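You operate a simulated robot arm through the tools that you are given. There is no shell and no other tool. Be economical: measure what you need, move in short steps, check, and stop when the job is done.

Carry out the task below with a simulated two-armed robot. There is one attempt and no reset: what you move stays moved.

JOB
On the top of the long bench, fold the blue towel in half.
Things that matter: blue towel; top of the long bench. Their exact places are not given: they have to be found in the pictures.

Only the result counts: the job must be done as asked and must still hold three seconds after the hand-in. Knocking over, shifting, dropping, spilling or breaking anything else fails it. Flat cloth is picked up by pressing the open fingertips on it (5 to 10 N) and closing them slowly along it; thin cloth reads only 2 to 8 mm in the jaws.

ROBOT AND FRAMES
Two 7-joint arms with two-finger parallel grippers on one trunk, on a base that drives. Base frame: it is fixed to the floor where the robot stands at the start and does not move with it; the origin is under the middle of the robot, x ahead of it, y to its left, z up; the surface under the hand at the start is at about z = 0.8. Lengths are in m, angles in degrees, forces in N, time in s.
The left shoulder is at the start at [0.05, 0.209, 1.196], the right one opposite. With the tool pointing down near the work surface each hand reaches from about 0.1 to 0.9 m from the robot's upright axis, wherever it stands, measured 20 degrees to its own side. Places, roughly: top of the long bench [0.7, 0.3, 0.8]. Payload 4.4 kg a hand.
The tool frame of a hand sits at the grasp point between the pads (the TCP): z along the fingers, y along the line on which they close. The tips reach 0.023 m beyond it. Largest opening 0.094 m; finger width 0.038, thickness 0.01; the body of the gripper, 0.054 by 0.096 m, starts 0.039 m behind the TCP.
Orientation is that of the tool frame in the base frame, as a unit quaternion [w, x, y, z]. With the fingers straight down and closing along the base's y, the tool's x points along the base's -x, its y along +y and its z along -z.

CONTROLS
- The arms move only by the tool jog_arm. It takes "left_targets", "right_targets" or both (then of equal length, played together; a hand with none holds still); each is a list of rows, each an object (a shift or turn left out is 0, a gripper value left out holds the last) with "travel": the shift along the tool's x, y, z in units of 50 mm (1.0 is 50 mm), a list of three; "turn": the turn, a rotation vector about the tool's x, y, z in units of 6 degrees (1.0 is 6 degrees), a list of three. In form: [{"travel": [dx, dy, dz], "turn": [rx, ry, rz]}, ...]. A call has 1 to 20 rows; each row shifts and turns the commanded pose from where the row before left it, along the tool's axes as they then stand. "left_claw" and "right_claw" are, for a hand that has rows, the closure, from 0 (fully open) to 1 (shut), set as the call begins (left out, the last holds). A call with a number of a shift or a turn outside -1 to 1 is refused whole. A row lasts 0.2 s, in which the tool goes at most 0.05 m and 8.6 degrees; a call with a longer step from one row to the next is refused whole, and so is a gripper value outside its range. A pose out of reach is approached as far as the arm can. The call stops where the force on the tool passes 40 N (or 10 N more than at its start, if that is more) or the arm is blocked; 0.2 s more then pass. Each finger travels about 0.108 m/s and halts on what it meets, pressing with about 31 N; the grip force reading is that of the motor and also rises with nothing between the fingers. The clock runs only during rows and for 0.2 s after the last one: add rows that do not move to give the fingers time. The reply holds the time, the measured pose of the TCP, the force on the tool along the base axes, the opening and the grip force, in the units named above and with some noise, with the torque about the TCP (base axes, N m) and any sound that the robot's microphone picked up.
- Cameras (640 x 400 px; columns grow to the right, rows downward): "scene" is now at [0.1469, -0.0147, 1.3542]; the picture's right is [-0.16, -0.99, 0.00], its down [-0.69, 0.11, -0.71] and it looks along [0.70, -0.11, -0.70] (base axes); focal length 275 px, centre (320, 200). "left" rides on the left gripper at [0.086, -0.016, -0.074] in its tool frame; the picture's right is [0.18, 0.98, 0.00], its down [-0.58, 0.11, -0.81] and it looks along [-0.79, 0.15, 0.59] (tool axes); focal length 243 px, centre (320, 200). "right" rides on the right gripper at [0.086, 0.016, -0.075] in its tool frame; the picture's right is [-0.18, 0.98, 0.00], its down [-0.58, -0.11, -0.81] and it looks along [-0.79, -0.15, 0.59] (tool axes); focal length 243 px, centre (320, 200).
- grab_frame(camera): a new picture of that camera. It takes no simulated time.
- move_column(by): slides the trunk up (or, below 0, down) by that many m; the arms and the scene camera ride with it, the base frame stays. It gives what a move gives, with no picture.
- steer(legs): drives the robot by 1 to 6 legs, each [ahead, left, turn to the left] in m, m and degrees, along the robot's own axes; the way and the turn of a leg run together, so that a leg with both is an arc; at most 1.5 m and 180 degrees a leg. The arms and the cameras ride along, it lands a little off, and it stops where it bumps. It gives what a move gives.
- pan_tilt(pan, tilt): turns the head with the scene camera to pan (to the left, within 80 degrees either way) and tilt (down, from -29 to 69), counted from straight ahead of the robot. It gives what a move gives.
- pixel_to_xyz(camera, pixels): for up to 12 pixels [column, row] of the newest picture of that camera ("zoom" is the newest enlarged one), the place [x, y, z] in the base frame of the surface seen there, good to about 0.003 m. It takes no simulated time.
- zoom(camera, box): a new picture of the part [left, top, right, bottom] of that camera's present view, enlarged. It takes no simulated time.
- close_job(): hands the job in; it is judged then, once.

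Go step by step. Measure first, check grasps and placings, and put right what went wrong. The budget is 80 turns and 78 pictures, counting those below and the enlarged ones. Unless the task says otherwise, let go and move clear before handing in, and close with one line.

The tools are called by a JSON object that holds its "method" and its "body". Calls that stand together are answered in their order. jog_arm: Moves the arms, as the interface text tells. Its arguments: {"type":"object","properties":{"left_targets":{"type":"array","items":{"type":"object","properties":{"travel":{"type":"array","items":{"type":"number"}},"turn":{"type":"array","items":{"type":"number"}}}}},"left_claw":{"type":"number"},"right_targets":{"type":"array","items":{"type":"object","properties":{"travel":{"type":"array","items":{"type":"number"}},"turn":{"type":"array","items":{"type":"number"}}}}},"right_claw":{"type":"number"}},"required":[]} The other tools are called the same way: move_column (by) slides the trunk up or down; steer (legs) drives the base; pan_tilt (pan, tilt) turns the head that bears the scene camera; grab_frame (camera) takes a picture; pixel_to_xyz (camera, pixels) gives the place of the surface under pixels of a picture; zoom (camera, box) takes an enlarged picture of a part of a camera's view; close_job () hands the job in.

At the start:

```text
clock: 0.0
left_tool_pos: [0.5007, 0.1019, 0.9991]
left_orientation: [0.0, 0.001, 1.0, -0.001]
left_contact_force: [-0.3, -0.3, -0.7]
left_moment: [0.0, 0.01, -0.01]
left_width: 0.0939
left_grasp_force: 0.0
right_tool_pos: [0.4983, -0.3167, 1.0463]
right_orientation: [0.0, 0.0, 1.0, 0.0]
right_contact_force: [-0.2, -0.3, -0.6]
right_moment: [0.0, 0.04, 0.02]
right_width: 0.094
right_grasp_force: 0.0
trunk travel left (down, up): [-0.275, 0.288]
robot x, y, heading: [0.0023, 0.0019, -0.1]
head pan, tilt: [-9.2, 44.7]
```

scene: 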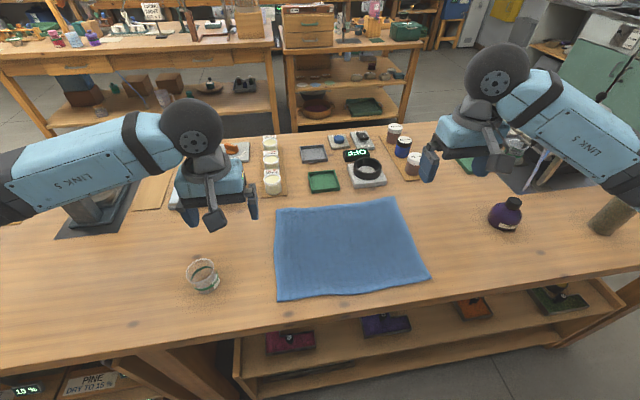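
right: 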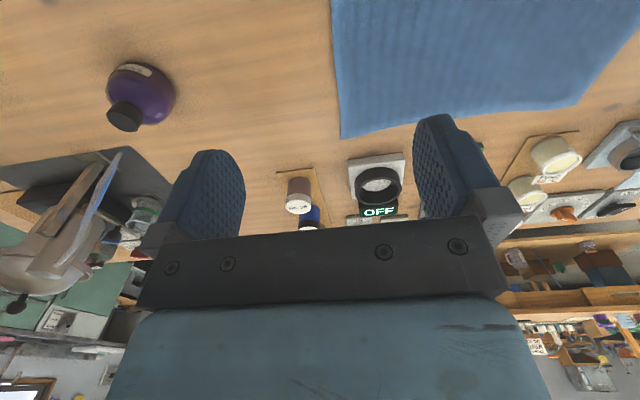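
left: 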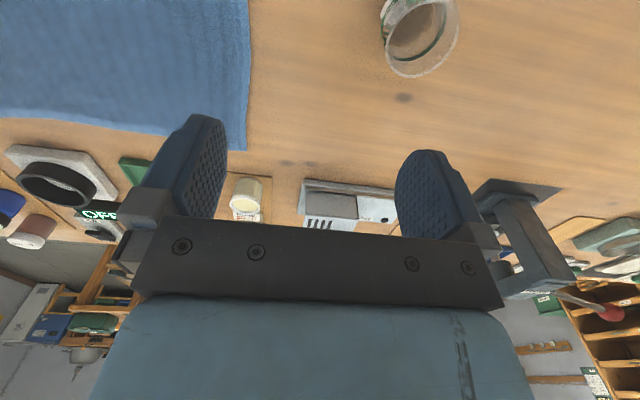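

The blue towel lies flat with corners near pixels (276,211), (397,198), (430,278), (278,300). I measure those and the surroundings.

{"method": "pixel_to_xyz", "body": {"camera": "scene", "pixels": [[277, 212], [396, 200], [427, 277], [279, 298], [340, 250], [275, 255], [412, 238], [337, 206], [355, 287], [203, 275], [505, 215], [260, 300]]}}

{"method": "zoom", "body": {"camera": "scene", "box": [240, 170, 460, 310]}}

```text
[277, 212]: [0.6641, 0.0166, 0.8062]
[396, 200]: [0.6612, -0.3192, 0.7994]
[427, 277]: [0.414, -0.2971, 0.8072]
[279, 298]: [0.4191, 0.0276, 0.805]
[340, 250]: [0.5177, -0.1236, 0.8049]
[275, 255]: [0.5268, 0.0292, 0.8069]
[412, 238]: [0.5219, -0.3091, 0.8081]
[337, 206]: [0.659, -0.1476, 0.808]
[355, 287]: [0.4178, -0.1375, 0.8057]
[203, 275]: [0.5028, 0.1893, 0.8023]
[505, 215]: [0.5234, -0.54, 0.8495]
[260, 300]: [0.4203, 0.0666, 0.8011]
```

```text
2.86 times, centred on (350, 240) of scene
```

zoom: 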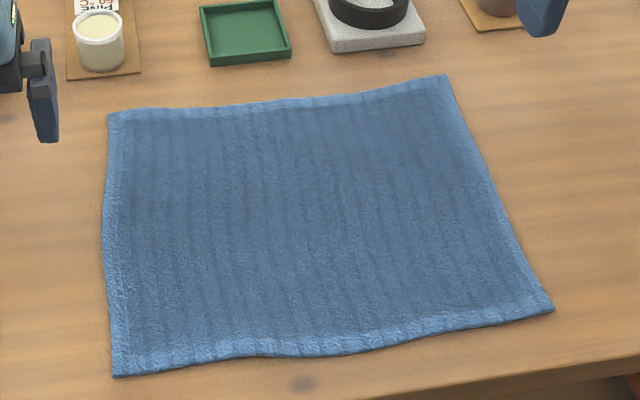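

The towel is about 0.33 m (y) by 0.245 m (x), with its near edge at x≈0.417. I plan to pinch both near corners with the fingers closing along x and carry that edge to the far edge at x≈0.66. First I turn both wrists 90° with the cameras outward and half close the fingers.

{"method": "jog_arm", "body": {"left_targets": [{"turn": [0, 0, 1]}, {"turn": [0, 0, 1]}, {"turn": [0, 0, 1]}, {"turn": [0, 0, 1]}, {"turn": [0, 0, 1]}, {"turn": [0, 0, 1]}, {"turn": [0, 0, 1]}, {"turn": [0, 0, 1]}, {"turn": [0, 0, 1]}, {"turn": [0, 0, 1]}, {"turn": [0, 0, 1]}, {"turn": [0, 0, 1]}, {"turn": [0, 0, 1]}, {"turn": [0, 0, 1]}, {"turn": [0, 0, 1]}, {}], "right_targets": [{"turn": [0, 0, -1]}, {"turn": [0, 0, -1]}, {"turn": [0, 0, -1]}, {"turn": [0, 0, -1]}, {"turn": [0, 0, -1]}, {"turn": [0, 0, -1]}, {"turn": [0, 0, -1]}, {"turn": [0, 0, -1]}, {"turn": [0, 0, -1]}, {"turn": [0, 0, -1]}, {"turn": [0, 0, -1]}, {"turn": [0, 0, -1]}, {"turn": [0, 0, -1]}, {"turn": [0, 0, -1]}, {"turn": [0, 0, -1]}, {}], "left_claw": 0.6, "right_claw": 0.6}}

```text
clock: 3.4
left_tool_pos: [0.5008, 0.1023, 1.0]
left_orientation: [0.001, 0.588, 0.809, 0.0]
left_contact_force: [-0.2, 0.9, -0.1]
left_moment: [-0.02, -0.02, -0.02]
left_width: 0.0375
left_grasp_force: 0.1
left hand out of reach, approached as far as the arm can: row 13, 14, 15
right_tool_pos: [0.4855, -0.3021, 1.0461]
right_orientation: [0.007, -0.451, 0.892, -0.03]
right_contact_force: [0.9, 0.2, -0.1]
right_moment: [0.0, 0.03, -0.03]
right_width: 0.0376
right_grasp_force: 0.0
right hand out of reach, approached as far as the arm can: row 9, 10, 11, 12, 13, 14, 15
trunk travel left (down, up): [-0.275, 0.288]
robot x, y, heading: [0.0007, 0.0, 0.1]
head pan, tilt: [-9.2, 44.7]
```

The outward turn hits wrist limits (left about 72°, right about 54°). I turn back and try it inward instead.

{"method": "jog_arm", "body": {"left_targets": [{"turn": [0, 0, -1]}, {"turn": [0, 0, -1]}, {"turn": [0, 0, -1]}, {"turn": [0, 0, -1]}, {"turn": [0, 0, -1]}, {"turn": [0, 0, -1]}, {"turn": [0, 0, -1]}, {"turn": [0, 0, -1]}, {"turn": [0, 0, -1]}, {"turn": [0, 0, -1]}, {"turn": [0, 0, -1]}, {"turn": [0, 0, -1]}, {"turn": [0, 0, -1]}, {"turn": [0, 0, -1]}, {"turn": [0, 0, -1]}, {}], "right_targets": [{"turn": [0, 0, 1]}, {"turn": [0, 0, 1]}, {"turn": [0, 0, 1]}, {"turn": [0, 0, 1]}, {"turn": [0, 0, 1]}, {"turn": [0, 0, 1]}, {"turn": [0, 0, 1]}, {"turn": [0, 0, 1]}, {"turn": [0, 0, 1]}, {"turn": [0, 0, 1]}, {"turn": [0, 0, 1]}, {"turn": [0, 0, 1]}, {"turn": [0, 0, 1]}, {"turn": [0, 0, 1]}, {"turn": [0, 0, 1]}, {}]}}

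{"method": "jog_arm", "body": {"left_targets": [{"turn": [0, 0, -1]}, {"turn": [0, 0, -1]}, {"turn": [0, 0, -1]}, {"turn": [0, 0, -1]}, {"turn": [0, 0, -1]}, {"turn": [0, 0, -1]}, {"turn": [0, 0, -1]}, {"turn": [0, 0, -1]}, {"turn": [0, 0, -1]}, {"turn": [0, 0, -1]}, {"turn": [0, 0, -1]}, {"turn": [0, 0, -1]}, {"turn": [0, 0, -1]}, {"turn": [0, 0, -1]}, {"turn": [0, 0, -1]}, {}], "right_targets": [{"turn": [0, 0, 1]}, {"turn": [0, 0, 1]}, {"turn": [0, 0, 1]}, {"turn": [0, 0, 1]}, {"turn": [0, 0, 1]}, {"turn": [0, 0, 1]}, {"turn": [0, 0, 1]}, {"turn": [0, 0, 1]}, {"turn": [0, 0, 1]}, {"turn": [0, 0, 1]}, {"turn": [0, 0, 1]}, {"turn": [0, 0, 1]}, {"turn": [0, 0, 1]}, {"turn": [0, 0, 1]}, {"turn": [0, 0, 1]}, {}]}}

```text
clock: 6.8
left_tool_pos: [0.5008, 0.1028, 0.9983]
left_orientation: [0.0, -0.156, 0.988, -0.001]
left_contact_force: [-0.2, 0.1, -0.6]
left_moment: [0.04, -0.02, -0.01]
left_width: 0.0376
left_grasp_force: 0.0
right_tool_pos: [0.4836, -0.3029, 1.0437]
right_orientation: [0.024, 0.312, 0.95, -0.015]
right_contact_force: [0.2, -0.3, -0.5]
right_moment: [-0.01, -0.02, -0.04]
right_width: 0.0376
right_grasp_force: 0.1
trunk travel left (down, up): [-0.275, 0.288]
robot x, y, heading: [-0.0015, 0.0, 0.1]
head pan, tilt: [-9.2, 44.7]
```

```text
clock: 10.2
left_tool_pos: [0.5009, 0.1022, 0.9991]
left_orientation: [0.0, 0.809, -0.588, 0.001]
left_contact_force: [0.2, 0.6, 0.1]
left_moment: [-0.04, 0.0, 0.04]
left_width: 0.0374
left_grasp_force: 0.1
right_tool_pos: [0.4843, -0.3035, 1.0454]
right_orientation: [0.03, 0.892, 0.45, 0.006]
right_contact_force: [0.2, -0.4, 0.8]
right_moment: [-0.01, 0.01, -0.02]
right_width: 0.0377
right_grasp_force: 0.0
trunk travel left (down, up): [-0.275, 0.288]
robot x, y, heading: [-0.0012, 0.001, -0.2]
head pan, tilt: [-9.2, 44.7]
```

Turning inward works (left −108°, right +126°). I trim both to 90° and level the right hand.

{"method": "jog_arm", "body": {"left_targets": [{"turn": [0, 0, 1]}, {"turn": [0, 0, 1]}, {"turn": [0, 0, 1]}, {}, {}, {}, {}, {}], "right_targets": [{"turn": [0, 0, -1]}, {"turn": [0, 0, -1]}, {"turn": [0, 0, -1]}, {"turn": [0, 0, -1]}, {"turn": [0, 0, -1]}, {"turn": [0, 0, -1]}, {"turn": [0.36, 0.46, 0]}, {}]}}

```text
clock: 12.0
left_tool_pos: [0.5009, 0.1016, 0.9991]
left_orientation: [0.0, -0.707, 0.708, -0.001]
left_contact_force: [0.4, -0.4, -0.1]
left_moment: [0.02, 0.0, -0.01]
left_width: 0.0377
left_grasp_force: 0.0
right_tool_pos: [0.4851, -0.3016, 1.043]
right_orientation: [-0.001, 0.709, 0.705, 0.001]
right_contact_force: [-0.1, -0.4, -0.5]
right_moment: [0.0, -0.02, 0.0]
right_width: 0.0375
right_grasp_force: 0.0
trunk travel left (down, up): [-0.275, 0.288]
robot x, y, heading: [0.0007, 0.0039, -0.2]
head pan, tilt: [-9.2, 44.7]
```

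Both hands are level, with the fingers closing along x. I hover them above the near corners and look.

{"method": "jog_arm", "body": {"left_targets": [{"travel": [0.483, 0.355, 0.595]}, {"travel": [0.483, 0.355, 0.595]}, {"travel": [0.483, 0.355, 0.595]}, {"travel": [0.483, 0.355, 0.595]}, {}, {}], "right_targets": [{"travel": [0.148, -0.29, 0.815]}, {"travel": [0.148, -0.29, 0.815]}, {"travel": [0.148, -0.29, 0.815]}, {"travel": [0.148, -0.29, 0.815]}, {}, {}]}}

{"method": "grab_frame", "body": {"camera": "scene"}}

{"method": "grab_frame", "body": {"camera": "left"}}

{"method": "grab_frame", "body": {"camera": "right"}}

```text
clock: 13.4
left_tool_pos: [0.4286, 0.0043, 0.8824]
left_orientation: [-0.001, -0.706, 0.709, 0.0]
left_contact_force: [0.8, -0.5, 0.2]
left_moment: [-0.04, 0.01, 0.02]
left_width: 0.0377
left_grasp_force: 0.0
right_tool_pos: [0.4236, -0.2704, 0.8838]
right_orientation: [0.0, 0.709, 0.705, 0.002]
right_contact_force: [-0.1, -0.2, -0.5]
right_moment: [0.01, 0.02, 0.0]
right_width: 0.0376
right_grasp_force: 0.1
trunk travel left (down, up): [-0.275, 0.288]
robot x, y, heading: [0.0003, -0.0008, -0.0]
head pan, tilt: [-9.2, 44.7]
```

```text
73 pictures are left
```

scene: 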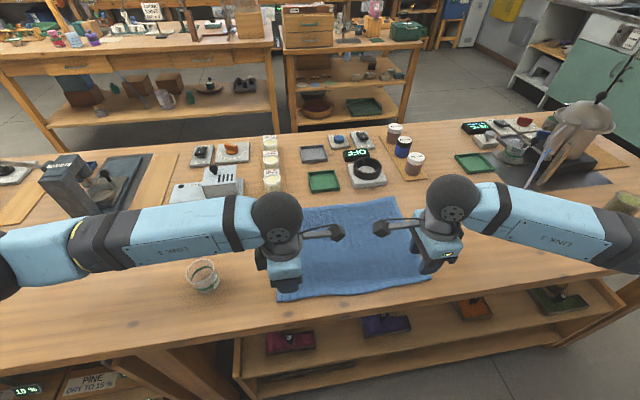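

```text
72 pictures are left
```

left: 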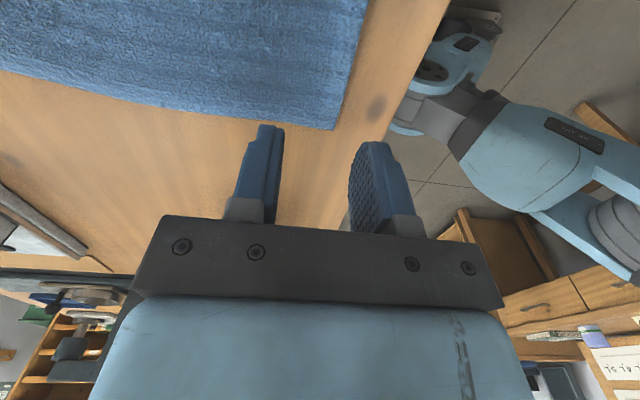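

```text
71 pictures are left
```

right: 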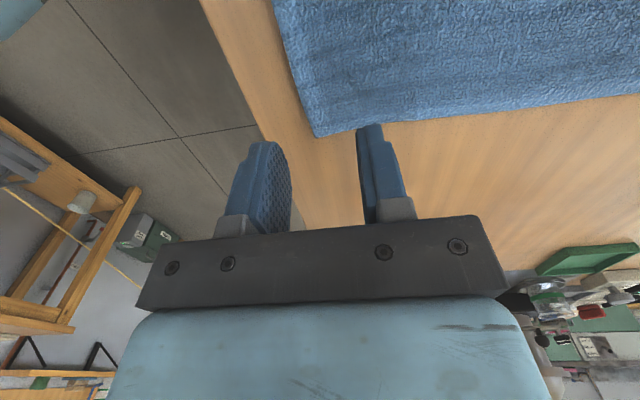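

The hands hover near the corners. I measure the edges in the wrist pictures: left corner (336,127), right corner (318,134).

{"method": "pixel_to_xyz", "body": {"camera": "left", "pixels": [[335, 127], [345, 90], [355, 50], [365, 5], [300, 122], [345, 140]]}}

{"method": "pixel_to_xyz", "body": {"camera": "right", "pixels": [[320, 133], [308, 95], [292, 50], [276, 3], [345, 127], [305, 140]]}}

```text
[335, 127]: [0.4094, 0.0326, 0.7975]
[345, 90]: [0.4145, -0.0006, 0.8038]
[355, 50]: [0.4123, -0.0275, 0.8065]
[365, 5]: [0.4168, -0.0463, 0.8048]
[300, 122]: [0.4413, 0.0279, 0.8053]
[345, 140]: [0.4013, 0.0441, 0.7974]
```

```text
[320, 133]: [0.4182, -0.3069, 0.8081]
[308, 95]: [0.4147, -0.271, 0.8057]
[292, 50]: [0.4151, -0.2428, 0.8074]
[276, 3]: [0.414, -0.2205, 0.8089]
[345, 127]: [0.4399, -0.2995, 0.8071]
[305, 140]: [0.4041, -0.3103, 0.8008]
```

The near edge is at x≈0.414, with corners at y≈0.03 and −0.307. I line up and lower to just above contact.

{"method": "jog_arm", "body": {"left_targets": [{"travel": [-0.1, 0.02, 0.5]}, {"travel": [0, 0, 0.52]}, {"travel": [0, 0, 0.06]}, {}], "right_targets": [{"travel": [-0.3, 0.07, 0.5]}, {"travel": [0, 0, 0.54]}, {"travel": [0, 0, 0.06]}, {}]}}

```text
clock: 14.4
left_tool_pos: [0.429, 0.0125, 0.8283]
left_orientation: [-0.001, -0.707, 0.708, -0.001]
left_contact_force: [1.0, 0.0, 0.8]
left_moment: [-0.02, -0.01, -0.04]
left_width: 0.0376
left_grasp_force: 0.5
right_tool_pos: [0.4298, -0.2862, 0.8276]
right_orientation: [0.0, 0.709, 0.706, 0.0]
right_contact_force: [0.7, -0.5, 3.3]
right_moment: [0.01, -0.05, -0.04]
right_width: 0.0375
right_grasp_force: 0.0
trunk travel left (down, up): [-0.275, 0.288]
robot x, y, heading: [-0.0044, -0.0018, -0.4]
head pan, tilt: [-9.2, 44.7]
```

Contact is just starting (right 3.3 N, left 0.8 N). I press a little further.

{"method": "jog_arm", "body": {"left_targets": [{"travel": [0, 0.04, 0.05]}, {"travel": [0, 0.02, 0.03]}, {}], "right_targets": [{"travel": [0, -0.04, 0.02]}, {"travel": [0, -0.02, 0.02]}, {}]}}

```text
clock: 15.4
left_tool_pos: [0.4279, 0.0105, 0.8247]
left_orientation: [-0.001, 0.707, -0.707, 0.006]
left_contact_force: [1.6, 1.8, 16.1]
left_moment: [0.06, -0.41, 0.02]
left_width: 0.0379
left_grasp_force: 1.3
right_tool_pos: [0.4266, -0.2868, 0.8264]
right_orientation: [0.001, 0.709, 0.706, 0.002]
right_contact_force: [-0.8, -1.2, 6.3]
right_moment: [-0.01, -0.1, 0.01]
right_width: 0.0368
right_grasp_force: 0.0
trunk travel left (down, up): [-0.275, 0.288]
robot x, y, heading: [-0.0011, 0.0008, 0.2]
head pan, tilt: [-9.2, 44.7]
stopped in row 3 (left hand): the force on the tool passed its limit at 41 N (the readings are from after the stop); the commanded pose is now the measured one
```

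The left hand spiked to 41 N, now 16 N; I back it off 1 mm and close both in small steps.

{"method": "jog_arm", "body": {"left_targets": [{"travel": [0, 0, -0.02]}, {}], "right_targets": [{"travel": [0, 0, 0.01]}, {}], "left_claw": 0.68, "right_claw": 0.68}}

```text
clock: 16.0
left_tool_pos: [0.4261, 0.0103, 0.8251]
left_orientation: [0.001, -0.706, 0.708, -0.004]
left_contact_force: [-2.2, -1.7, 12.1]
left_moment: [-0.03, -0.16, -0.03]
left_width: 0.0288
left_grasp_force: 0.0
right_tool_pos: [0.4261, -0.2883, 0.8253]
right_orientation: [0.0, 0.709, 0.705, 0.003]
right_contact_force: [-1.5, 0.0, 13.1]
right_moment: [0.05, -0.17, 0.01]
right_width: 0.0295
right_grasp_force: 0.0
trunk travel left (down, up): [-0.275, 0.288]
robot x, y, heading: [0.0003, -0.0048, -0.0]
head pan, tilt: [-9.2, 44.7]
```

Both press with about 12–13 N; I ease slightly and keep closing.

{"method": "jog_arm", "body": {"left_targets": [{"travel": [0, 0, -0.01]}, {}], "right_targets": [{"travel": [0, 0, -0.01]}, {}], "left_claw": 0.76, "right_claw": 0.76}}

{"method": "jog_arm", "body": {"left_targets": [{}, {}], "right_targets": [{}, {}], "left_claw": 0.84, "right_claw": 0.84}}

{"method": "jog_arm", "body": {"left_targets": [{}, {}], "right_targets": [{}, {}], "left_claw": 0.92, "right_claw": 0.92}}

{"method": "jog_arm", "body": {"left_targets": [{}, {}, {}, {}], "right_targets": [{}, {}, {}, {}], "left_claw": 1.0, "right_claw": 1.0}}

{"method": "grab_frame", "body": {"camera": "left"}}

{"method": "grab_frame", "body": {"camera": "right"}}

```text
clock: 16.6
left_tool_pos: [0.4272, 0.0112, 0.8252]
left_orientation: [0.001, -0.707, 0.707, -0.004]
left_contact_force: [-0.4, -4.0, 10.5]
left_moment: [-0.09, -0.17, -0.09]
left_width: 0.0225
left_grasp_force: 0.1
right_tool_pos: [0.4268, -0.2885, 0.8262]
right_orientation: [0.0, 0.708, 0.706, 0.001]
right_contact_force: [0.0, 0.2, 13.7]
right_moment: [0.01, -0.23, -0.03]
right_width: 0.0227
right_grasp_force: 0.4
trunk travel left (down, up): [-0.275, 0.288]
robot x, y, heading: [0.0007, -0.0011, 0.2]
head pan, tilt: [-9.2, 44.7]
```

```text
clock: 17.2
left_tool_pos: [0.4264, 0.0105, 0.8256]
left_orientation: [0.0, 0.707, -0.707, 0.004]
left_contact_force: [0.1, 0.2, 10.5]
left_moment: [0.0, -0.14, 0.04]
left_width: 0.0155
left_grasp_force: 0.5
right_tool_pos: [0.4256, -0.2873, 0.8264]
right_orientation: [0.001, 0.709, 0.705, 0.001]
right_contact_force: [0.2, -1.4, 14.1]
right_moment: [0.0, -0.14, -0.05]
right_width: 0.0152
right_grasp_force: 0.5
trunk travel left (down, up): [-0.275, 0.288]
robot x, y, heading: [-0.0009, 0.0011, -0.3]
head pan, tilt: [-9.2, 44.7]
```

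```text
clock: 17.8
left_tool_pos: [0.4269, 0.0117, 0.8257]
left_orientation: [0.001, -0.707, 0.707, -0.005]
left_contact_force: [4.6, -0.3, 11.0]
left_moment: [0.03, -0.15, 0.02]
left_width: 0.0088
left_grasp_force: 10.4
right_tool_pos: [0.4269, -0.2866, 0.8261]
right_orientation: [0.0, 0.709, 0.705, 0.002]
right_contact_force: [3.4, -0.2, 12.6]
right_moment: [0.05, -0.19, -0.05]
right_width: 0.0083
right_grasp_force: 22.7
trunk travel left (down, up): [-0.275, 0.288]
robot x, y, heading: [-0.0019, 0.0005, 0.3]
head pan, tilt: [-9.2, 44.7]
```

```text
clock: 18.8
left_tool_pos: [0.4264, 0.0103, 0.8259]
left_orientation: [0.0, 0.708, -0.707, 0.005]
left_contact_force: [2.0, 0.0, 14.0]
left_moment: [0.0, -0.13, -0.01]
left_width: 0.0051
left_grasp_force: 30.9
right_tool_pos: [0.4277, -0.2871, 0.8252]
right_orientation: [0.001, 0.709, 0.705, 0.002]
right_contact_force: [3.9, 0.2, 14.2]
right_moment: [0.04, -0.21, 0.0]
right_width: 0.0076
right_grasp_force: 31.5
trunk travel left (down, up): [-0.275, 0.288]
robot x, y, heading: [0.0015, 0.0041, 0.7]
head pan, tilt: [-9.2, 44.7]
```

```text
70 pictures are left
```

left: 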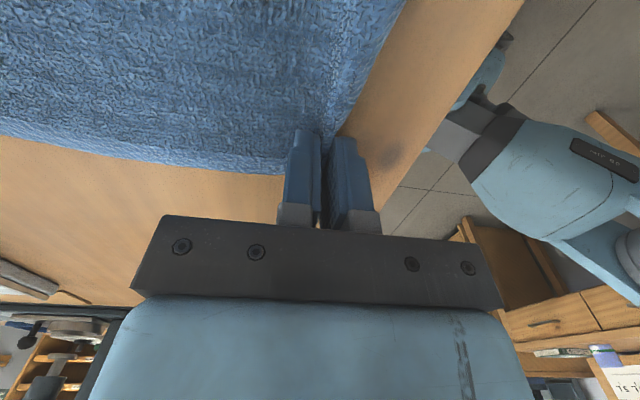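

```text
69 pictures are left
```

right: 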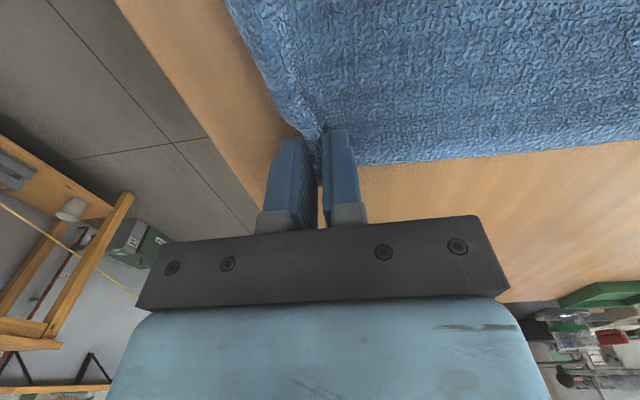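

Both jaws hold cloth (5.1 and 7.6 mm at about 31 N). I lift a little with a slight forward move and check.

{"method": "jog_arm", "body": {"left_targets": [{"travel": [0, 0, -0.2]}, {"travel": [0, 0, -0.2]}, {"travel": [0, -0.1, -0.25]}, {"travel": [0, -0.15, -0.25]}, {"travel": [0, -0.15, -0.25]}, {}], "right_targets": [{"travel": [0, 0, -0.2]}, {"travel": [0, 0, -0.2]}, {"travel": [0, 0.1, -0.25]}, {"travel": [0, 0.15, -0.25]}, {"travel": [0, 0.15, -0.25]}, {}]}}

{"method": "grab_frame", "body": {"camera": "left"}}

{"method": "grab_frame", "body": {"camera": "right"}}

{"method": "grab_frame", "body": {"camera": "scene"}}

```text
clock: 20.2
left_tool_pos: [0.4483, 0.0099, 0.8834]
left_orientation: [0.0, -0.707, 0.707, -0.004]
left_contact_force: [0.0, -1.3, 0.0]
left_moment: [0.01, 0.0, 0.06]
left_width: 0.0047
left_grasp_force: 31.5
right_tool_pos: [0.4476, -0.2909, 0.8828]
right_orientation: [-0.001, 0.709, 0.705, 0.001]
right_contact_force: [-0.5, 0.8, 0.6]
right_moment: [-0.02, 0.01, 0.02]
right_width: 0.0069
right_grasp_force: 31.0
trunk travel left (down, up): [-0.275, 0.288]
robot x, y, heading: [-0.0012, -0.0016, -0.1]
head pan, tilt: [-9.2, 44.7]
```

```text
68 pictures are left
```

left: 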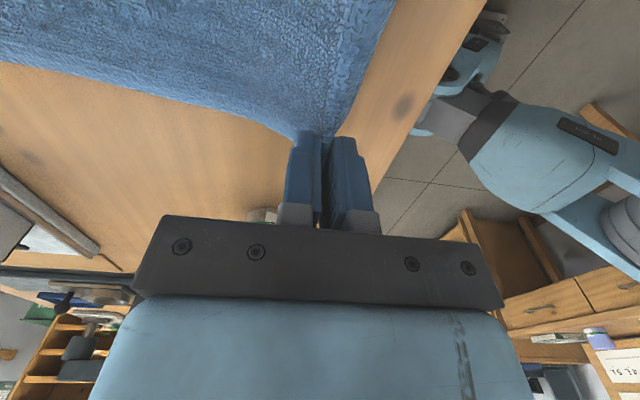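

```text
67 pictures are left
```

right: 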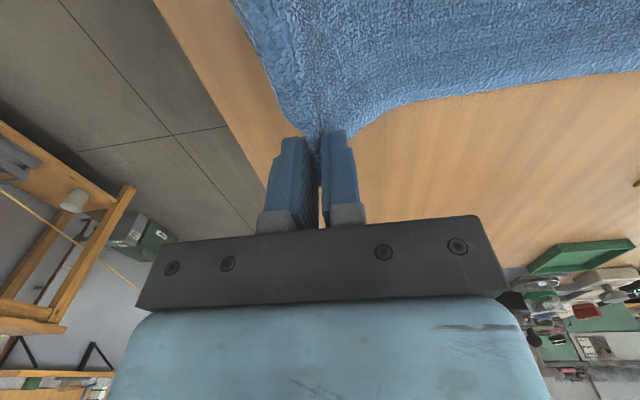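

```text
66 pictures are left
```

scene: 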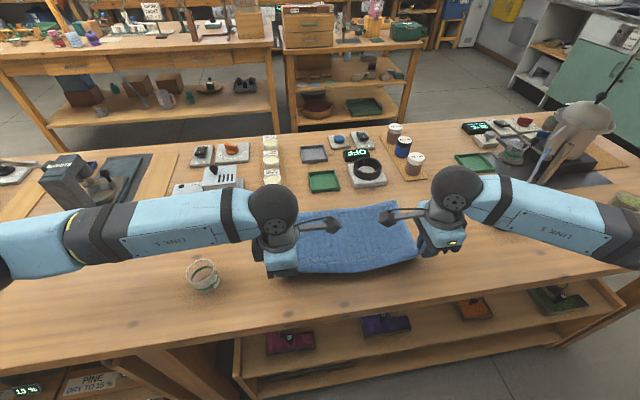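

The near edge is lifted on both sides. I swing it over in an arc to above the far edge.

{"method": "jog_arm", "body": {"left_targets": [{"travel": [0, -0.3, -0.24]}, {"travel": [0, -0.36, -0.2]}, {"travel": [0, -0.36, -0.16]}, {"travel": [0, -0.36, -0.08]}, {"travel": [0, -0.36, 0]}, {"travel": [0, -0.36, 0.04]}, {"travel": [0, -0.36, 0.1]}, {"travel": [0, -0.36, 0.12]}, {"travel": [0, -0.36, 0.16]}, {"travel": [0, -0.36, 0.16]}, {"travel": [0, -0.3, 0.16]}, {"travel": [0, -0.3, 0.2]}, {}, {}], "right_targets": [{"travel": [0, 0.3, -0.24]}, {"travel": [0, 0.36, -0.2]}, {"travel": [0, 0.36, -0.16]}, {"travel": [0, 0.36, -0.08]}, {"travel": [0, 0.36, 0]}, {"travel": [0, 0.36, 0.04]}, {"travel": [0, 0.36, 0.1]}, {"travel": [0, 0.36, 0.12]}, {"travel": [0, 0.36, 0.16]}, {"travel": [0, 0.36, 0.16]}, {"travel": [0, 0.3, 0.16]}, {"travel": [0, 0.3, 0.2]}, {}, {}]}}

{"method": "grab_frame", "body": {"camera": "left"}}

{"method": "grab_frame", "body": {"camera": "right"}}

{"method": "grab_frame", "body": {"camera": "scene"}}

```text
clock: 23.2
left_tool_pos: [0.6541, 0.011, 0.8735]
left_orientation: [0.0, 0.707, -0.707, 0.004]
left_contact_force: [-0.2, -0.7, 0.3]
left_moment: [0.01, 0.0, 0.04]
left_width: 0.0045
left_grasp_force: 31.1
right_tool_pos: [0.653, -0.2878, 0.8684]
right_orientation: [-0.001, 0.709, 0.705, 0.001]
right_contact_force: [0.5, -0.1, -0.1]
right_moment: [0.01, 0.03, 0.0]
right_width: 0.0069
right_grasp_force: 31.3
trunk travel left (down, up): [-0.275, 0.288]
robot x, y, heading: [0.0002, -0.0007, -0.1]
head pan, tilt: [-9.2, 44.7]
```

```text
65 pictures are left
```

left: 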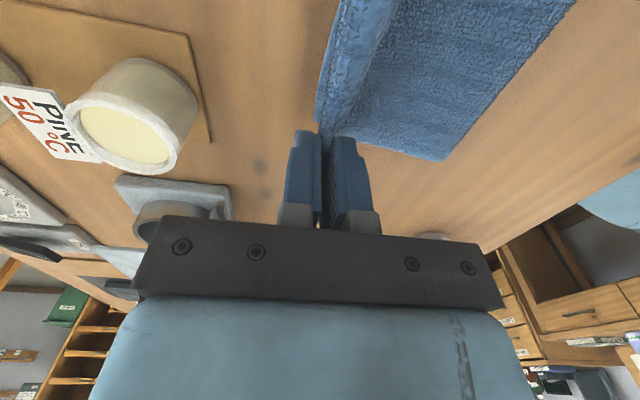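

```text
64 pictures are left
```

right: 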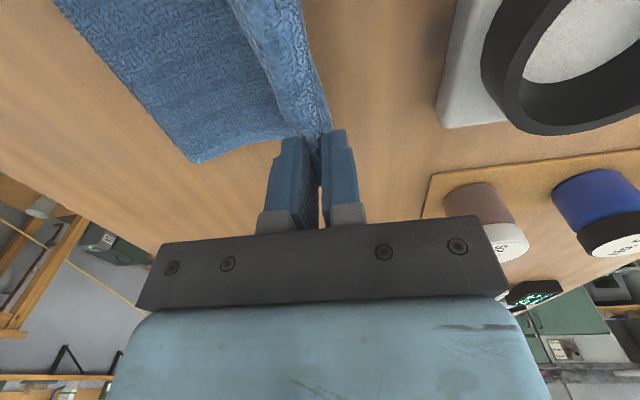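

```text
63 pictures are left
```

scene: 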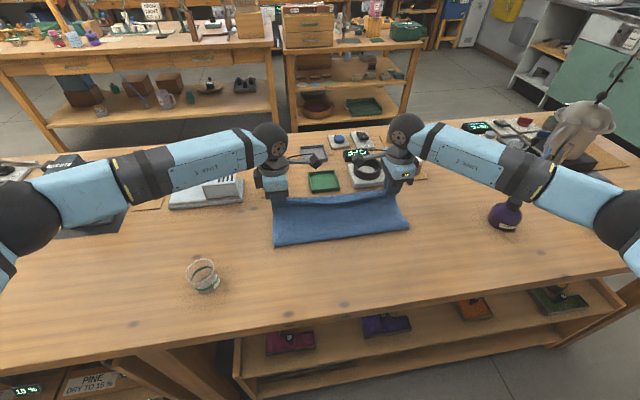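

The cloth is folded over, and the fold line lies near row 240. I measure the fold and the visible lower layer to see whether it slid.

{"method": "pixel_to_xyz", "body": {"camera": "scene", "pixels": [[280, 243], [340, 237], [405, 226], [340, 215], [340, 203], [340, 198], [275, 205]]}}

{"method": "pixel_to_xyz", "body": {"camera": "right", "pixels": [[200, 158], [275, 135], [290, 128], [312, 125], [320, 80], [300, 10], [340, 60]]}}

{"method": "pixel_to_xyz", "body": {"camera": "left", "pixels": [[440, 155], [365, 138], [318, 115], [322, 80], [335, 20], [350, 120]]}}

{"method": "zoom", "body": {"camera": "scene", "box": [250, 160, 430, 260]}}

```text
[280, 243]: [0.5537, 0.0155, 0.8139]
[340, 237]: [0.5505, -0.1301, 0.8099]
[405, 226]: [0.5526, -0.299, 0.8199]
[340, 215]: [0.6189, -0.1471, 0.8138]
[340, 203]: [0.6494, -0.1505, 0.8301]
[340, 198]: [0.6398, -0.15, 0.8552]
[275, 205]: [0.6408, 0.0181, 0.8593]
```

```text
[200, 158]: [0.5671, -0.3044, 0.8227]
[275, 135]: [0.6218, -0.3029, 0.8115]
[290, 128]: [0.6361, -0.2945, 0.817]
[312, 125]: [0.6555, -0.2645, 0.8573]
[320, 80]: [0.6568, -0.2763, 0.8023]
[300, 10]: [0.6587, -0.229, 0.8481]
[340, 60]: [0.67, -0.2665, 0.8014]
```

```text
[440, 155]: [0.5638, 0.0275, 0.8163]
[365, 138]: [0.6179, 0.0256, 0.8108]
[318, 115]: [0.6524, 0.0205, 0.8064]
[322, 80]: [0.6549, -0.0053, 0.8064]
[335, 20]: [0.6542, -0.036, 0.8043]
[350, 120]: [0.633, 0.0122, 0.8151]
```

```text
3.56 times, centred on (340, 210) of scene
```

zoom: 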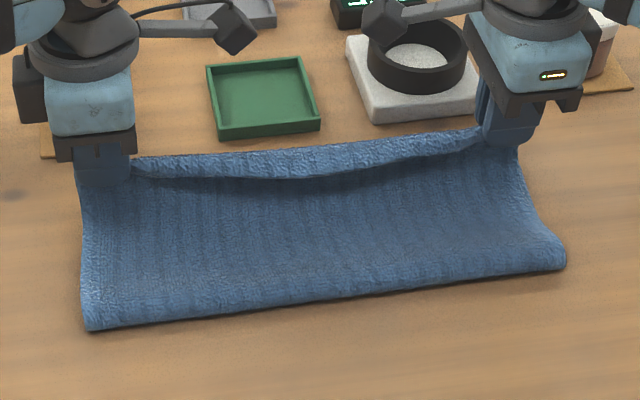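

The lower layer's far edge is still at x≈0.655, so it didn't slide; a small hem lip rolls back at the top. I lower both hands onto the far edge, slightly short of it.

{"method": "jog_arm", "body": {"left_targets": [{"travel": [0, 0.04, 0.2]}, {"travel": [0, 0.04, 0.2]}, {"travel": [0, 0.03, 0.2]}, {"travel": [0, 0.03, 0.14]}, {}], "right_targets": [{"travel": [0, -0.04, 0.2]}, {"travel": [0, -0.04, 0.2]}, {"travel": [0, -0.03, 0.15]}, {"travel": [0, -0.03, 0.1]}, {}]}}

{"method": "grab_frame", "body": {"camera": "left"}}

{"method": "grab_frame", "body": {"camera": "right"}}

{"method": "zoom", "body": {"camera": "scene", "box": [250, 160, 430, 260]}}

```text
clock: 24.4
left_tool_pos: [0.6461, 0.0104, 0.8354]
left_orientation: [0.0, 0.707, -0.707, 0.004]
left_contact_force: [-0.9, -1.7, 2.4]
left_moment: [0.0, 0.05, 0.01]
left_width: 0.005
left_grasp_force: 30.9
right_tool_pos: [0.6485, -0.2872, 0.8366]
right_orientation: [-0.001, 0.709, 0.705, 0.001]
right_contact_force: [0.6, -0.3, 0.6]
right_moment: [-0.01, 0.04, -0.02]
right_width: 0.0067
right_grasp_force: 31.4
trunk travel left (down, up): [-0.275, 0.288]
robot x, y, heading: [0.0002, -0.0017, 0.1]
head pan, tilt: [-9.2, 44.7]
```

```text
61 pictures are left
```

left: 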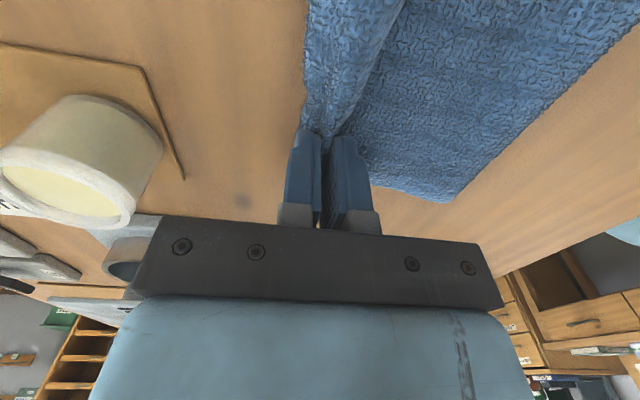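

```text
60 pictures are left
```

right: 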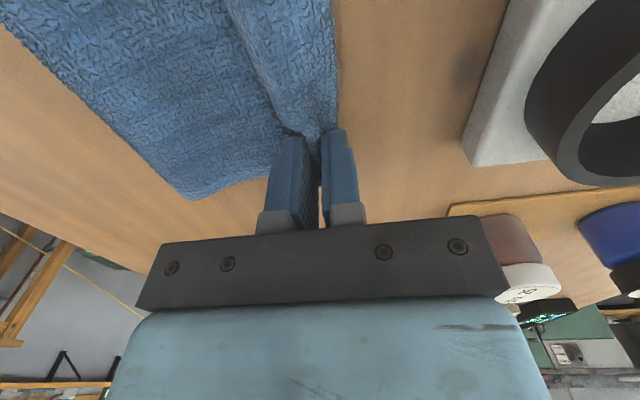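

```text
3.56 times, centred on (340, 210) of scene
```

zoom: 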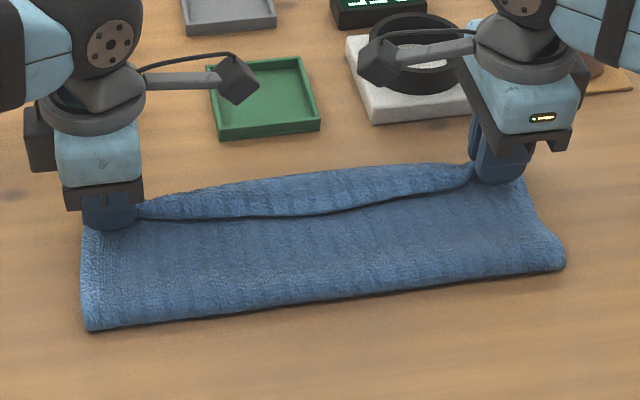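

A lip about 2–3 cm wide is rolled back along the top. I open the fingers moderately, lift clear and look.

{"method": "jog_arm", "body": {"left_targets": [{}, {}, {}], "right_targets": [{}, {}, {}], "left_claw": 0.7, "right_claw": 0.7}}

{"method": "jog_arm", "body": {"left_targets": [{"travel": [0, 0, -0.2]}, {"travel": [0, 0, -0.4]}, {"travel": [0, 0, -0.8]}, {"travel": [0, 0, -0.8]}, {}], "right_targets": [{"travel": [0, 0, -0.2]}, {"travel": [0, 0, -0.4]}, {"travel": [0, 0, -0.8]}, {"travel": [0, 0, -0.8]}, {}]}}

{"method": "grab_frame", "body": {"camera": "left"}}

{"method": "grab_frame", "body": {"camera": "right"}}

{"method": "zoom", "body": {"camera": "scene", "box": [250, 160, 430, 260]}}

```text
clock: 25.2
left_tool_pos: [0.6481, 0.0108, 0.8349]
left_orientation: [-0.001, 0.707, -0.707, 0.004]
left_contact_force: [1.4, 0.0, 0.2]
left_moment: [0.01, -0.03, 0.02]
left_width: 0.0282
left_grasp_force: 0.0
right_tool_pos: [0.6487, -0.2876, 0.8364]
right_orientation: [-0.002, 0.709, 0.705, 0.001]
right_contact_force: [0.0, -0.3, -0.1]
right_moment: [-0.01, 0.02, 0.01]
right_width: 0.028
right_grasp_force: 0.2
trunk travel left (down, up): [-0.275, 0.288]
robot x, y, heading: [-0.0004, -0.0014, 0.1]
head pan, tilt: [-9.2, 44.7]
```

```text
clock: 26.4
left_tool_pos: [0.6469, 0.0111, 0.9477]
left_orientation: [0.001, -0.707, 0.707, -0.003]
left_contact_force: [-0.4, -0.3, 0.3]
left_moment: [0.03, 0.02, 0.03]
left_width: 0.0282
left_grasp_force: 0.1
right_tool_pos: [0.6488, -0.2903, 0.9442]
right_orientation: [-0.001, 0.709, 0.705, 0.0]
right_contact_force: [-0.4, 0.6, 0.2]
right_moment: [-0.01, -0.02, -0.01]
right_width: 0.0284
right_grasp_force: 0.1
trunk travel left (down, up): [-0.275, 0.288]
robot x, y, heading: [0.0005, -0.0021, -0.1]
head pan, tilt: [-9.2, 44.7]
```

```text
58 pictures are left
```

left: 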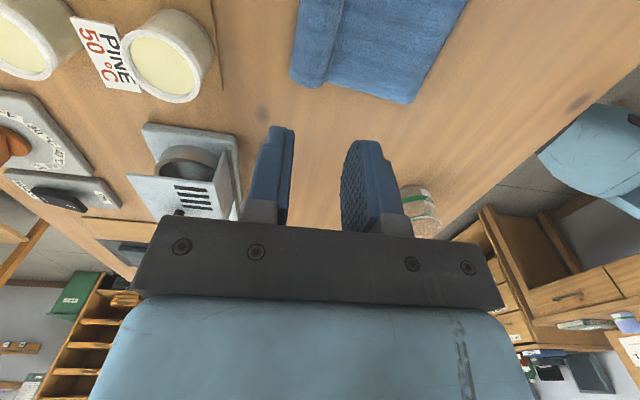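

```text
57 pictures are left
```

right: 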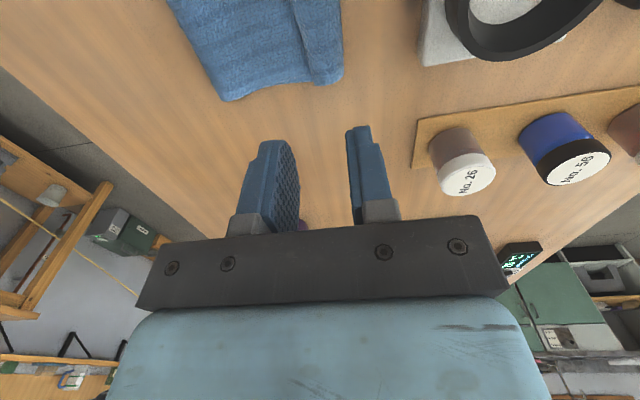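

```text
3.56 times, centred on (340, 210) of scene
```

zoom: 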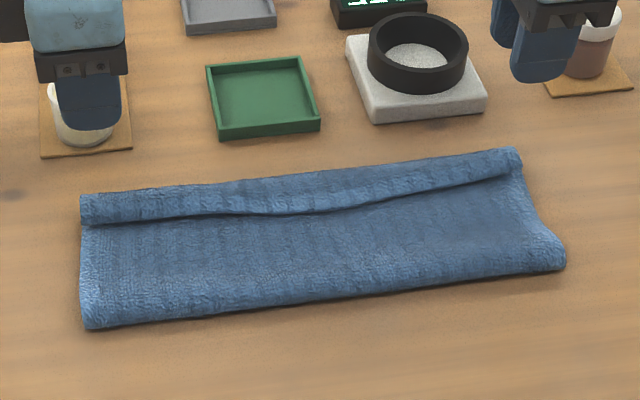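

The lip stayed. I measure the lip's edge, the crest and the fold line.

{"method": "pixel_to_xyz", "body": {"camera": "zoom", "pixels": [[82, 200], [84, 224], [90, 322], [290, 185], [285, 213], [290, 300], [515, 152], [520, 174], [558, 265], [180, 214], [400, 203]]}}

{"method": "pixel_to_xyz", "body": {"camera": "left", "pixels": [[293, 78], [318, 88], [325, 80], [410, 100], [460, 5]]}}

{"method": "pixel_to_xyz", "body": {"camera": "right", "pixels": [[340, 75], [315, 82], [308, 75], [228, 98], [172, 5]]}}

```text
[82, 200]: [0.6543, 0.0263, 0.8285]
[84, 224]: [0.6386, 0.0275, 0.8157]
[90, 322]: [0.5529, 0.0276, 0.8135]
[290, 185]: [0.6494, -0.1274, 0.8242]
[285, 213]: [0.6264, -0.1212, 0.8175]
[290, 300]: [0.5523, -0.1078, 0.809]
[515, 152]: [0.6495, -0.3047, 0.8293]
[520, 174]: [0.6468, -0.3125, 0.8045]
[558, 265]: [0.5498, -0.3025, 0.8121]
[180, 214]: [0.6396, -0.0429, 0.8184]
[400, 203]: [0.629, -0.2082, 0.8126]
```

```text
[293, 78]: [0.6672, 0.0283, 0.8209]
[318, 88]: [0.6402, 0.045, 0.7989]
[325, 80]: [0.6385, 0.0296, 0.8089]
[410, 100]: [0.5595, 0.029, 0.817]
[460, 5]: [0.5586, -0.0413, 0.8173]
```

```text
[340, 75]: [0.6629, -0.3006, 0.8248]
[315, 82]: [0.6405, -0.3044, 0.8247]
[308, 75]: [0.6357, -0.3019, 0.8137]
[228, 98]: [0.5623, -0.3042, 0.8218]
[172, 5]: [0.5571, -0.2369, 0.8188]
```

The lip is about 25 mm, folded back on top, with the fold line at x≈0.552. I will unroll it by pushing its free edge forward with open fingertips, then re-grip the overhanging edge and shift it back into line. First I turn the wrists back so the fingers spread along y.

{"method": "jog_arm", "body": {"left_targets": [{"turn": [0, 0, 1]}, {"turn": [0, 0, 1]}, {"turn": [0, 0, 1]}, {"turn": [0, 0, 1]}, {"turn": [0, 0, 1]}, {"turn": [0, 0, 1]}, {"turn": [0, 0, 1]}, {"turn": [0, 0, 1]}, {"turn": [0, 0, 1]}, {"turn": [0, 0, 1]}, {"turn": [0, 0, 1]}, {"turn": [0, 0, 1]}, {"turn": [0, 0, 1]}, {"turn": [0, 0, 1]}, {"turn": [0, 0, 1]}, {}], "right_targets": [{"turn": [0, 0, -1]}, {"turn": [0, 0, -1]}, {"turn": [0, 0, -1]}, {"turn": [0, 0, -1]}, {"turn": [0, 0, -1]}, {"turn": [0, 0, -1]}, {"turn": [0, 0, -1]}, {"turn": [0, 0, -1]}, {"turn": [0, 0, -1]}, {"turn": [0, 0, -1]}, {"turn": [0, 0, -1]}, {"turn": [0, 0, -1]}, {"turn": [0, 0, -1]}, {"turn": [0, 0, -1]}, {"turn": [0, 0, -1]}, {}], "left_claw": 0.0, "right_claw": 0.0}}

```text
clock: 29.8
left_tool_pos: [0.6458, 0.0103, 0.9436]
left_orientation: [0.003, 0.0, 1.0, -0.002]
left_contact_force: [-0.2, 0.1, -0.5]
left_moment: [-0.04, 0.01, 0.01]
left_width: 0.094
left_grasp_force: 0.0
right_tool_pos: [0.6478, -0.2892, 0.9469]
right_orientation: [-0.001, 0.002, 1.0, 0.002]
right_contact_force: [-0.4, -0.8, -0.3]
right_moment: [0.02, 0.01, 0.02]
right_width: 0.094
right_grasp_force: 0.0
trunk travel left (down, up): [-0.275, 0.288]
robot x, y, heading: [-0.0001, 0.0023, 0.2]
head pan, tilt: [-9.2, 44.7]
```

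Both wrists are back and fully open. I move to just behind the lip's edge (x≈0.60), slightly above the cloth.

{"method": "jog_arm", "body": {"left_targets": [{"travel": [0.46, -0.4, 0]}, {"travel": [0.46, -0.4, 0.4]}, {"travel": [0, 0, 0.8]}, {"travel": [0, 0, 0.77]}, {}], "right_targets": [{"travel": [0.48, 0.47, 0]}, {"travel": [0.48, 0.47, 0.42]}, {"travel": [0, 0, 0.84]}, {"travel": [0, 0, 0.78]}, {}]}}

{"method": "grab_frame", "body": {"camera": "left"}}

{"method": "grab_frame", "body": {"camera": "right"}}

```text
clock: 31.0
left_tool_pos: [0.6035, -0.0305, 0.8465]
left_orientation: [0.002, 0.0, 1.0, -0.002]
left_contact_force: [-0.3, -0.6, 0.3]
left_moment: [-0.01, 0.01, 0.02]
left_width: 0.0942
left_grasp_force: 0.0
right_tool_pos: [0.601, -0.2396, 0.8457]
right_orientation: [0.0, 0.003, 1.0, 0.002]
right_contact_force: [-0.4, 0.1, 0.6]
right_moment: [0.0, -0.05, 0.01]
right_width: 0.0942
right_grasp_force: 0.0
trunk travel left (down, up): [-0.275, 0.288]
robot x, y, heading: [0.0015, -0.0001, 0.1]
head pan, tilt: [-9.2, 44.7]
```

```text
55 pictures are left
```

left: 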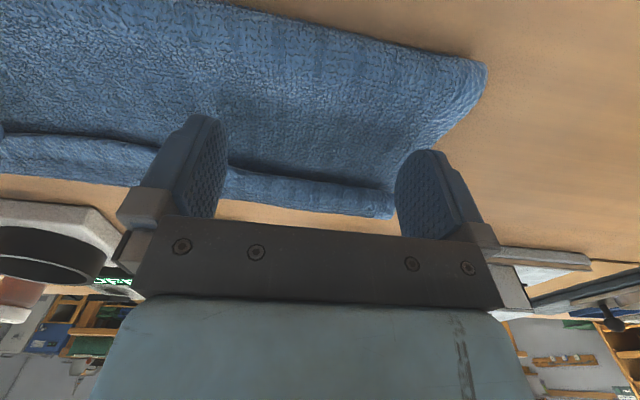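

```text
54 pictures are left
```

right: 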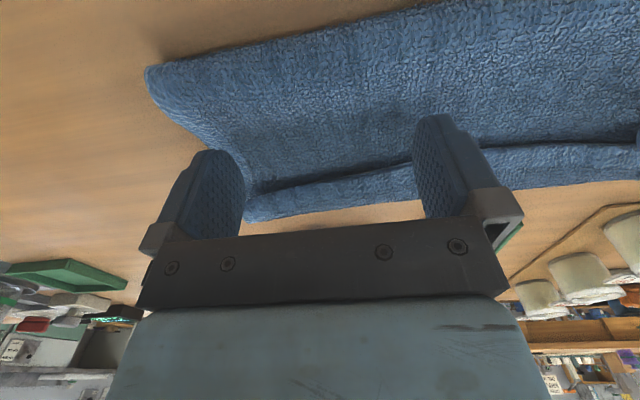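

I shift the left hand a bit inward and lower gently until the tips rest lightly on the upper layer behind the lip.

{"method": "jog_arm", "body": {"left_targets": [{"travel": [0.1, -0.15, 0]}, {"travel": [0, 0, 0.1]}, {"travel": [0, 0, 0.08]}, {}], "right_targets": [{"travel": [0.06, 0, 0]}, {"travel": [0, 0, 0.1]}, {"travel": [0, 0, 0.08]}, {}]}}

```text
clock: 32.0
left_tool_pos: [0.5968, -0.0381, 0.8359]
left_orientation: [0.002, 0.0, 1.0, -0.002]
left_contact_force: [0.0, 0.4, 0.2]
left_moment: [0.03, -0.04, 0.01]
left_width: 0.094
left_grasp_force: 0.1
right_tool_pos: [0.5981, -0.2407, 0.8363]
right_orientation: [-0.001, 0.003, 1.0, 0.002]
right_contact_force: [0.4, 0.3, -1.5]
right_moment: [-0.03, -0.02, 0.02]
right_width: 0.0942
right_grasp_force: 0.1
trunk travel left (down, up): [-0.275, 0.288]
robot x, y, heading: [-0.0019, 0.0, 0.1]
head pan, tilt: [-9.2, 44.7]
```

There is no contact yet. I lower 2 mm more and push forward slowly.

{"method": "jog_arm", "body": {"left_targets": [{"travel": [0, 0, 0.04]}, {"travel": [-0.1, 0, 0]}, {"travel": [-0.1, 0, 0]}, {"travel": [-0.1, 0, 0]}, {"travel": [-0.1, 0, 0]}, {"travel": [-0.1, 0, 0]}, {"travel": [-0.1, 0, 0]}, {"travel": [-0.1, 0, 0]}, {}], "right_targets": [{"travel": [0, 0, 0.04]}, {"travel": [-0.1, 0, 0]}, {"travel": [-0.1, 0, 0]}, {"travel": [-0.1, 0, 0]}, {"travel": [-0.1, 0, 0]}, {"travel": [-0.1, 0, 0]}, {"travel": [-0.1, 0, 0]}, {"travel": [-0.1, 0, 0]}, {}]}}

{"method": "grab_frame", "body": {"camera": "left"}}

{"method": "grab_frame", "body": {"camera": "right"}}

{"method": "zoom", "body": {"camera": "scene", "box": [250, 160, 430, 260]}}

```text
clock: 34.0
left_tool_pos: [0.6305, -0.0368, 0.833]
left_orientation: [0.003, 0.0, 1.0, -0.003]
left_contact_force: [0.4, 0.7, -0.4]
left_moment: [-0.02, -0.02, 0.03]
left_width: 0.0942
left_grasp_force: 0.1
right_tool_pos: [0.6318, -0.2414, 0.8348]
right_orientation: [0.0, 0.002, 1.0, 0.002]
right_contact_force: [0.3, 0.2, 0.6]
right_moment: [-0.01, 0.0, 0.01]
right_width: 0.0941
right_grasp_force: 0.1
trunk travel left (down, up): [-0.275, 0.288]
robot x, y, heading: [-0.0009, 0.0034, -0.2]
head pan, tilt: [-9.2, 44.7]
```

```text
53 pictures are left
```

left: 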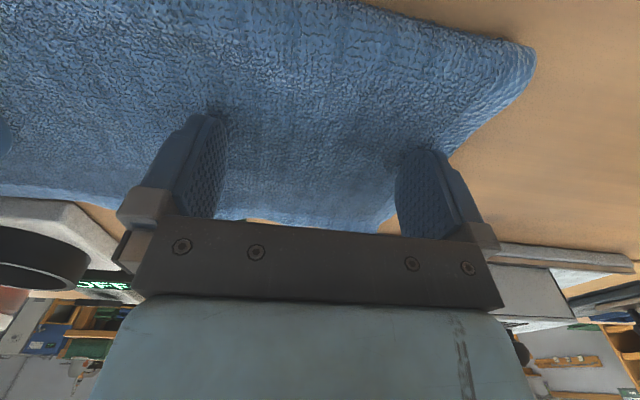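

```text
52 pictures are left
```

right: 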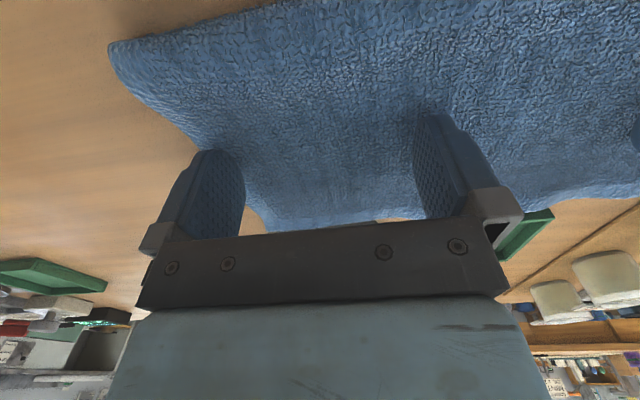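

```text
3.56 times, centred on (340, 210) of scene
```

zoom: 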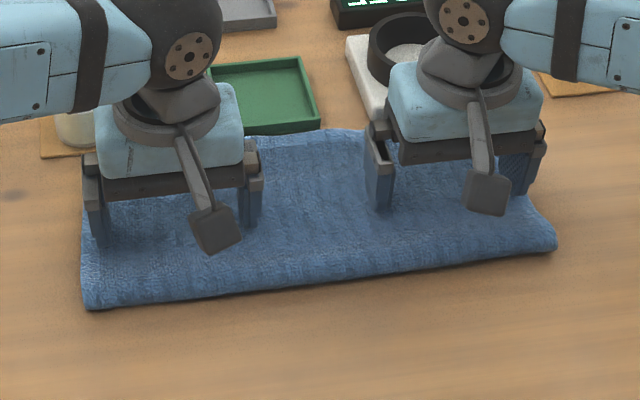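

The lip has unrolled forward. I lift clear, pull back a little and look.

{"method": "jog_arm", "body": {"left_targets": [{"travel": [0, 0, -0.5]}, {"travel": [0, 0, -1]}, {"travel": [0.3, 0.8, -0.5]}, {"travel": [0.3, 0.9, 0]}, {"travel": [0.3, 0.9, 0]}, {}], "right_targets": [{"travel": [0, 0, -0.5]}, {"travel": [0, 0, -1]}, {"travel": [0.3, -0.8, -0.5]}, {"travel": [0.3, -0.9, 0]}, {"travel": [0.3, -0.9, 0]}, {}]}}

{"method": "zoom", "body": {"camera": "scene", "box": [240, 150, 440, 275]}}

```text
clock: 35.4
left_tool_pos: [0.5866, 0.0942, 0.935]
left_orientation: [0.002, 0.0, 1.0, -0.003]
left_contact_force: [0.4, -0.3, -0.2]
left_moment: [-0.04, -0.02, 0.03]
left_width: 0.0938
left_grasp_force: 0.2
right_tool_pos: [0.5828, -0.3694, 0.9304]
right_orientation: [-0.001, 0.002, 1.0, 0.003]
right_contact_force: [0.0, -0.3, 0.1]
right_moment: [0.0, 0.04, 0.01]
right_width: 0.094
right_grasp_force: 0.0
trunk travel left (down, up): [-0.275, 0.288]
robot x, y, heading: [-0.0016, 0.0008, 0.1]
head pan, tilt: [-9.2, 44.7]
```

```text
3.20 times, centred on (340, 212) of scene
```

zoom: 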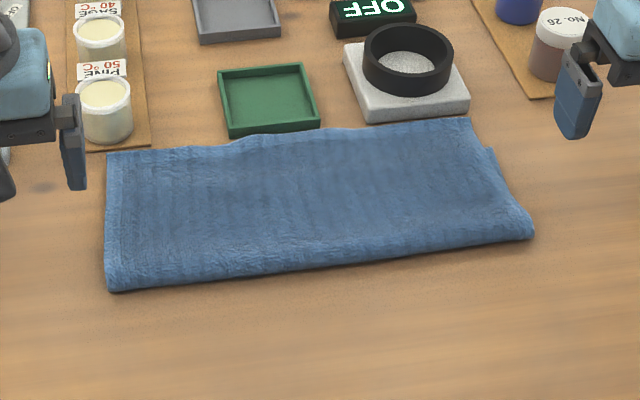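

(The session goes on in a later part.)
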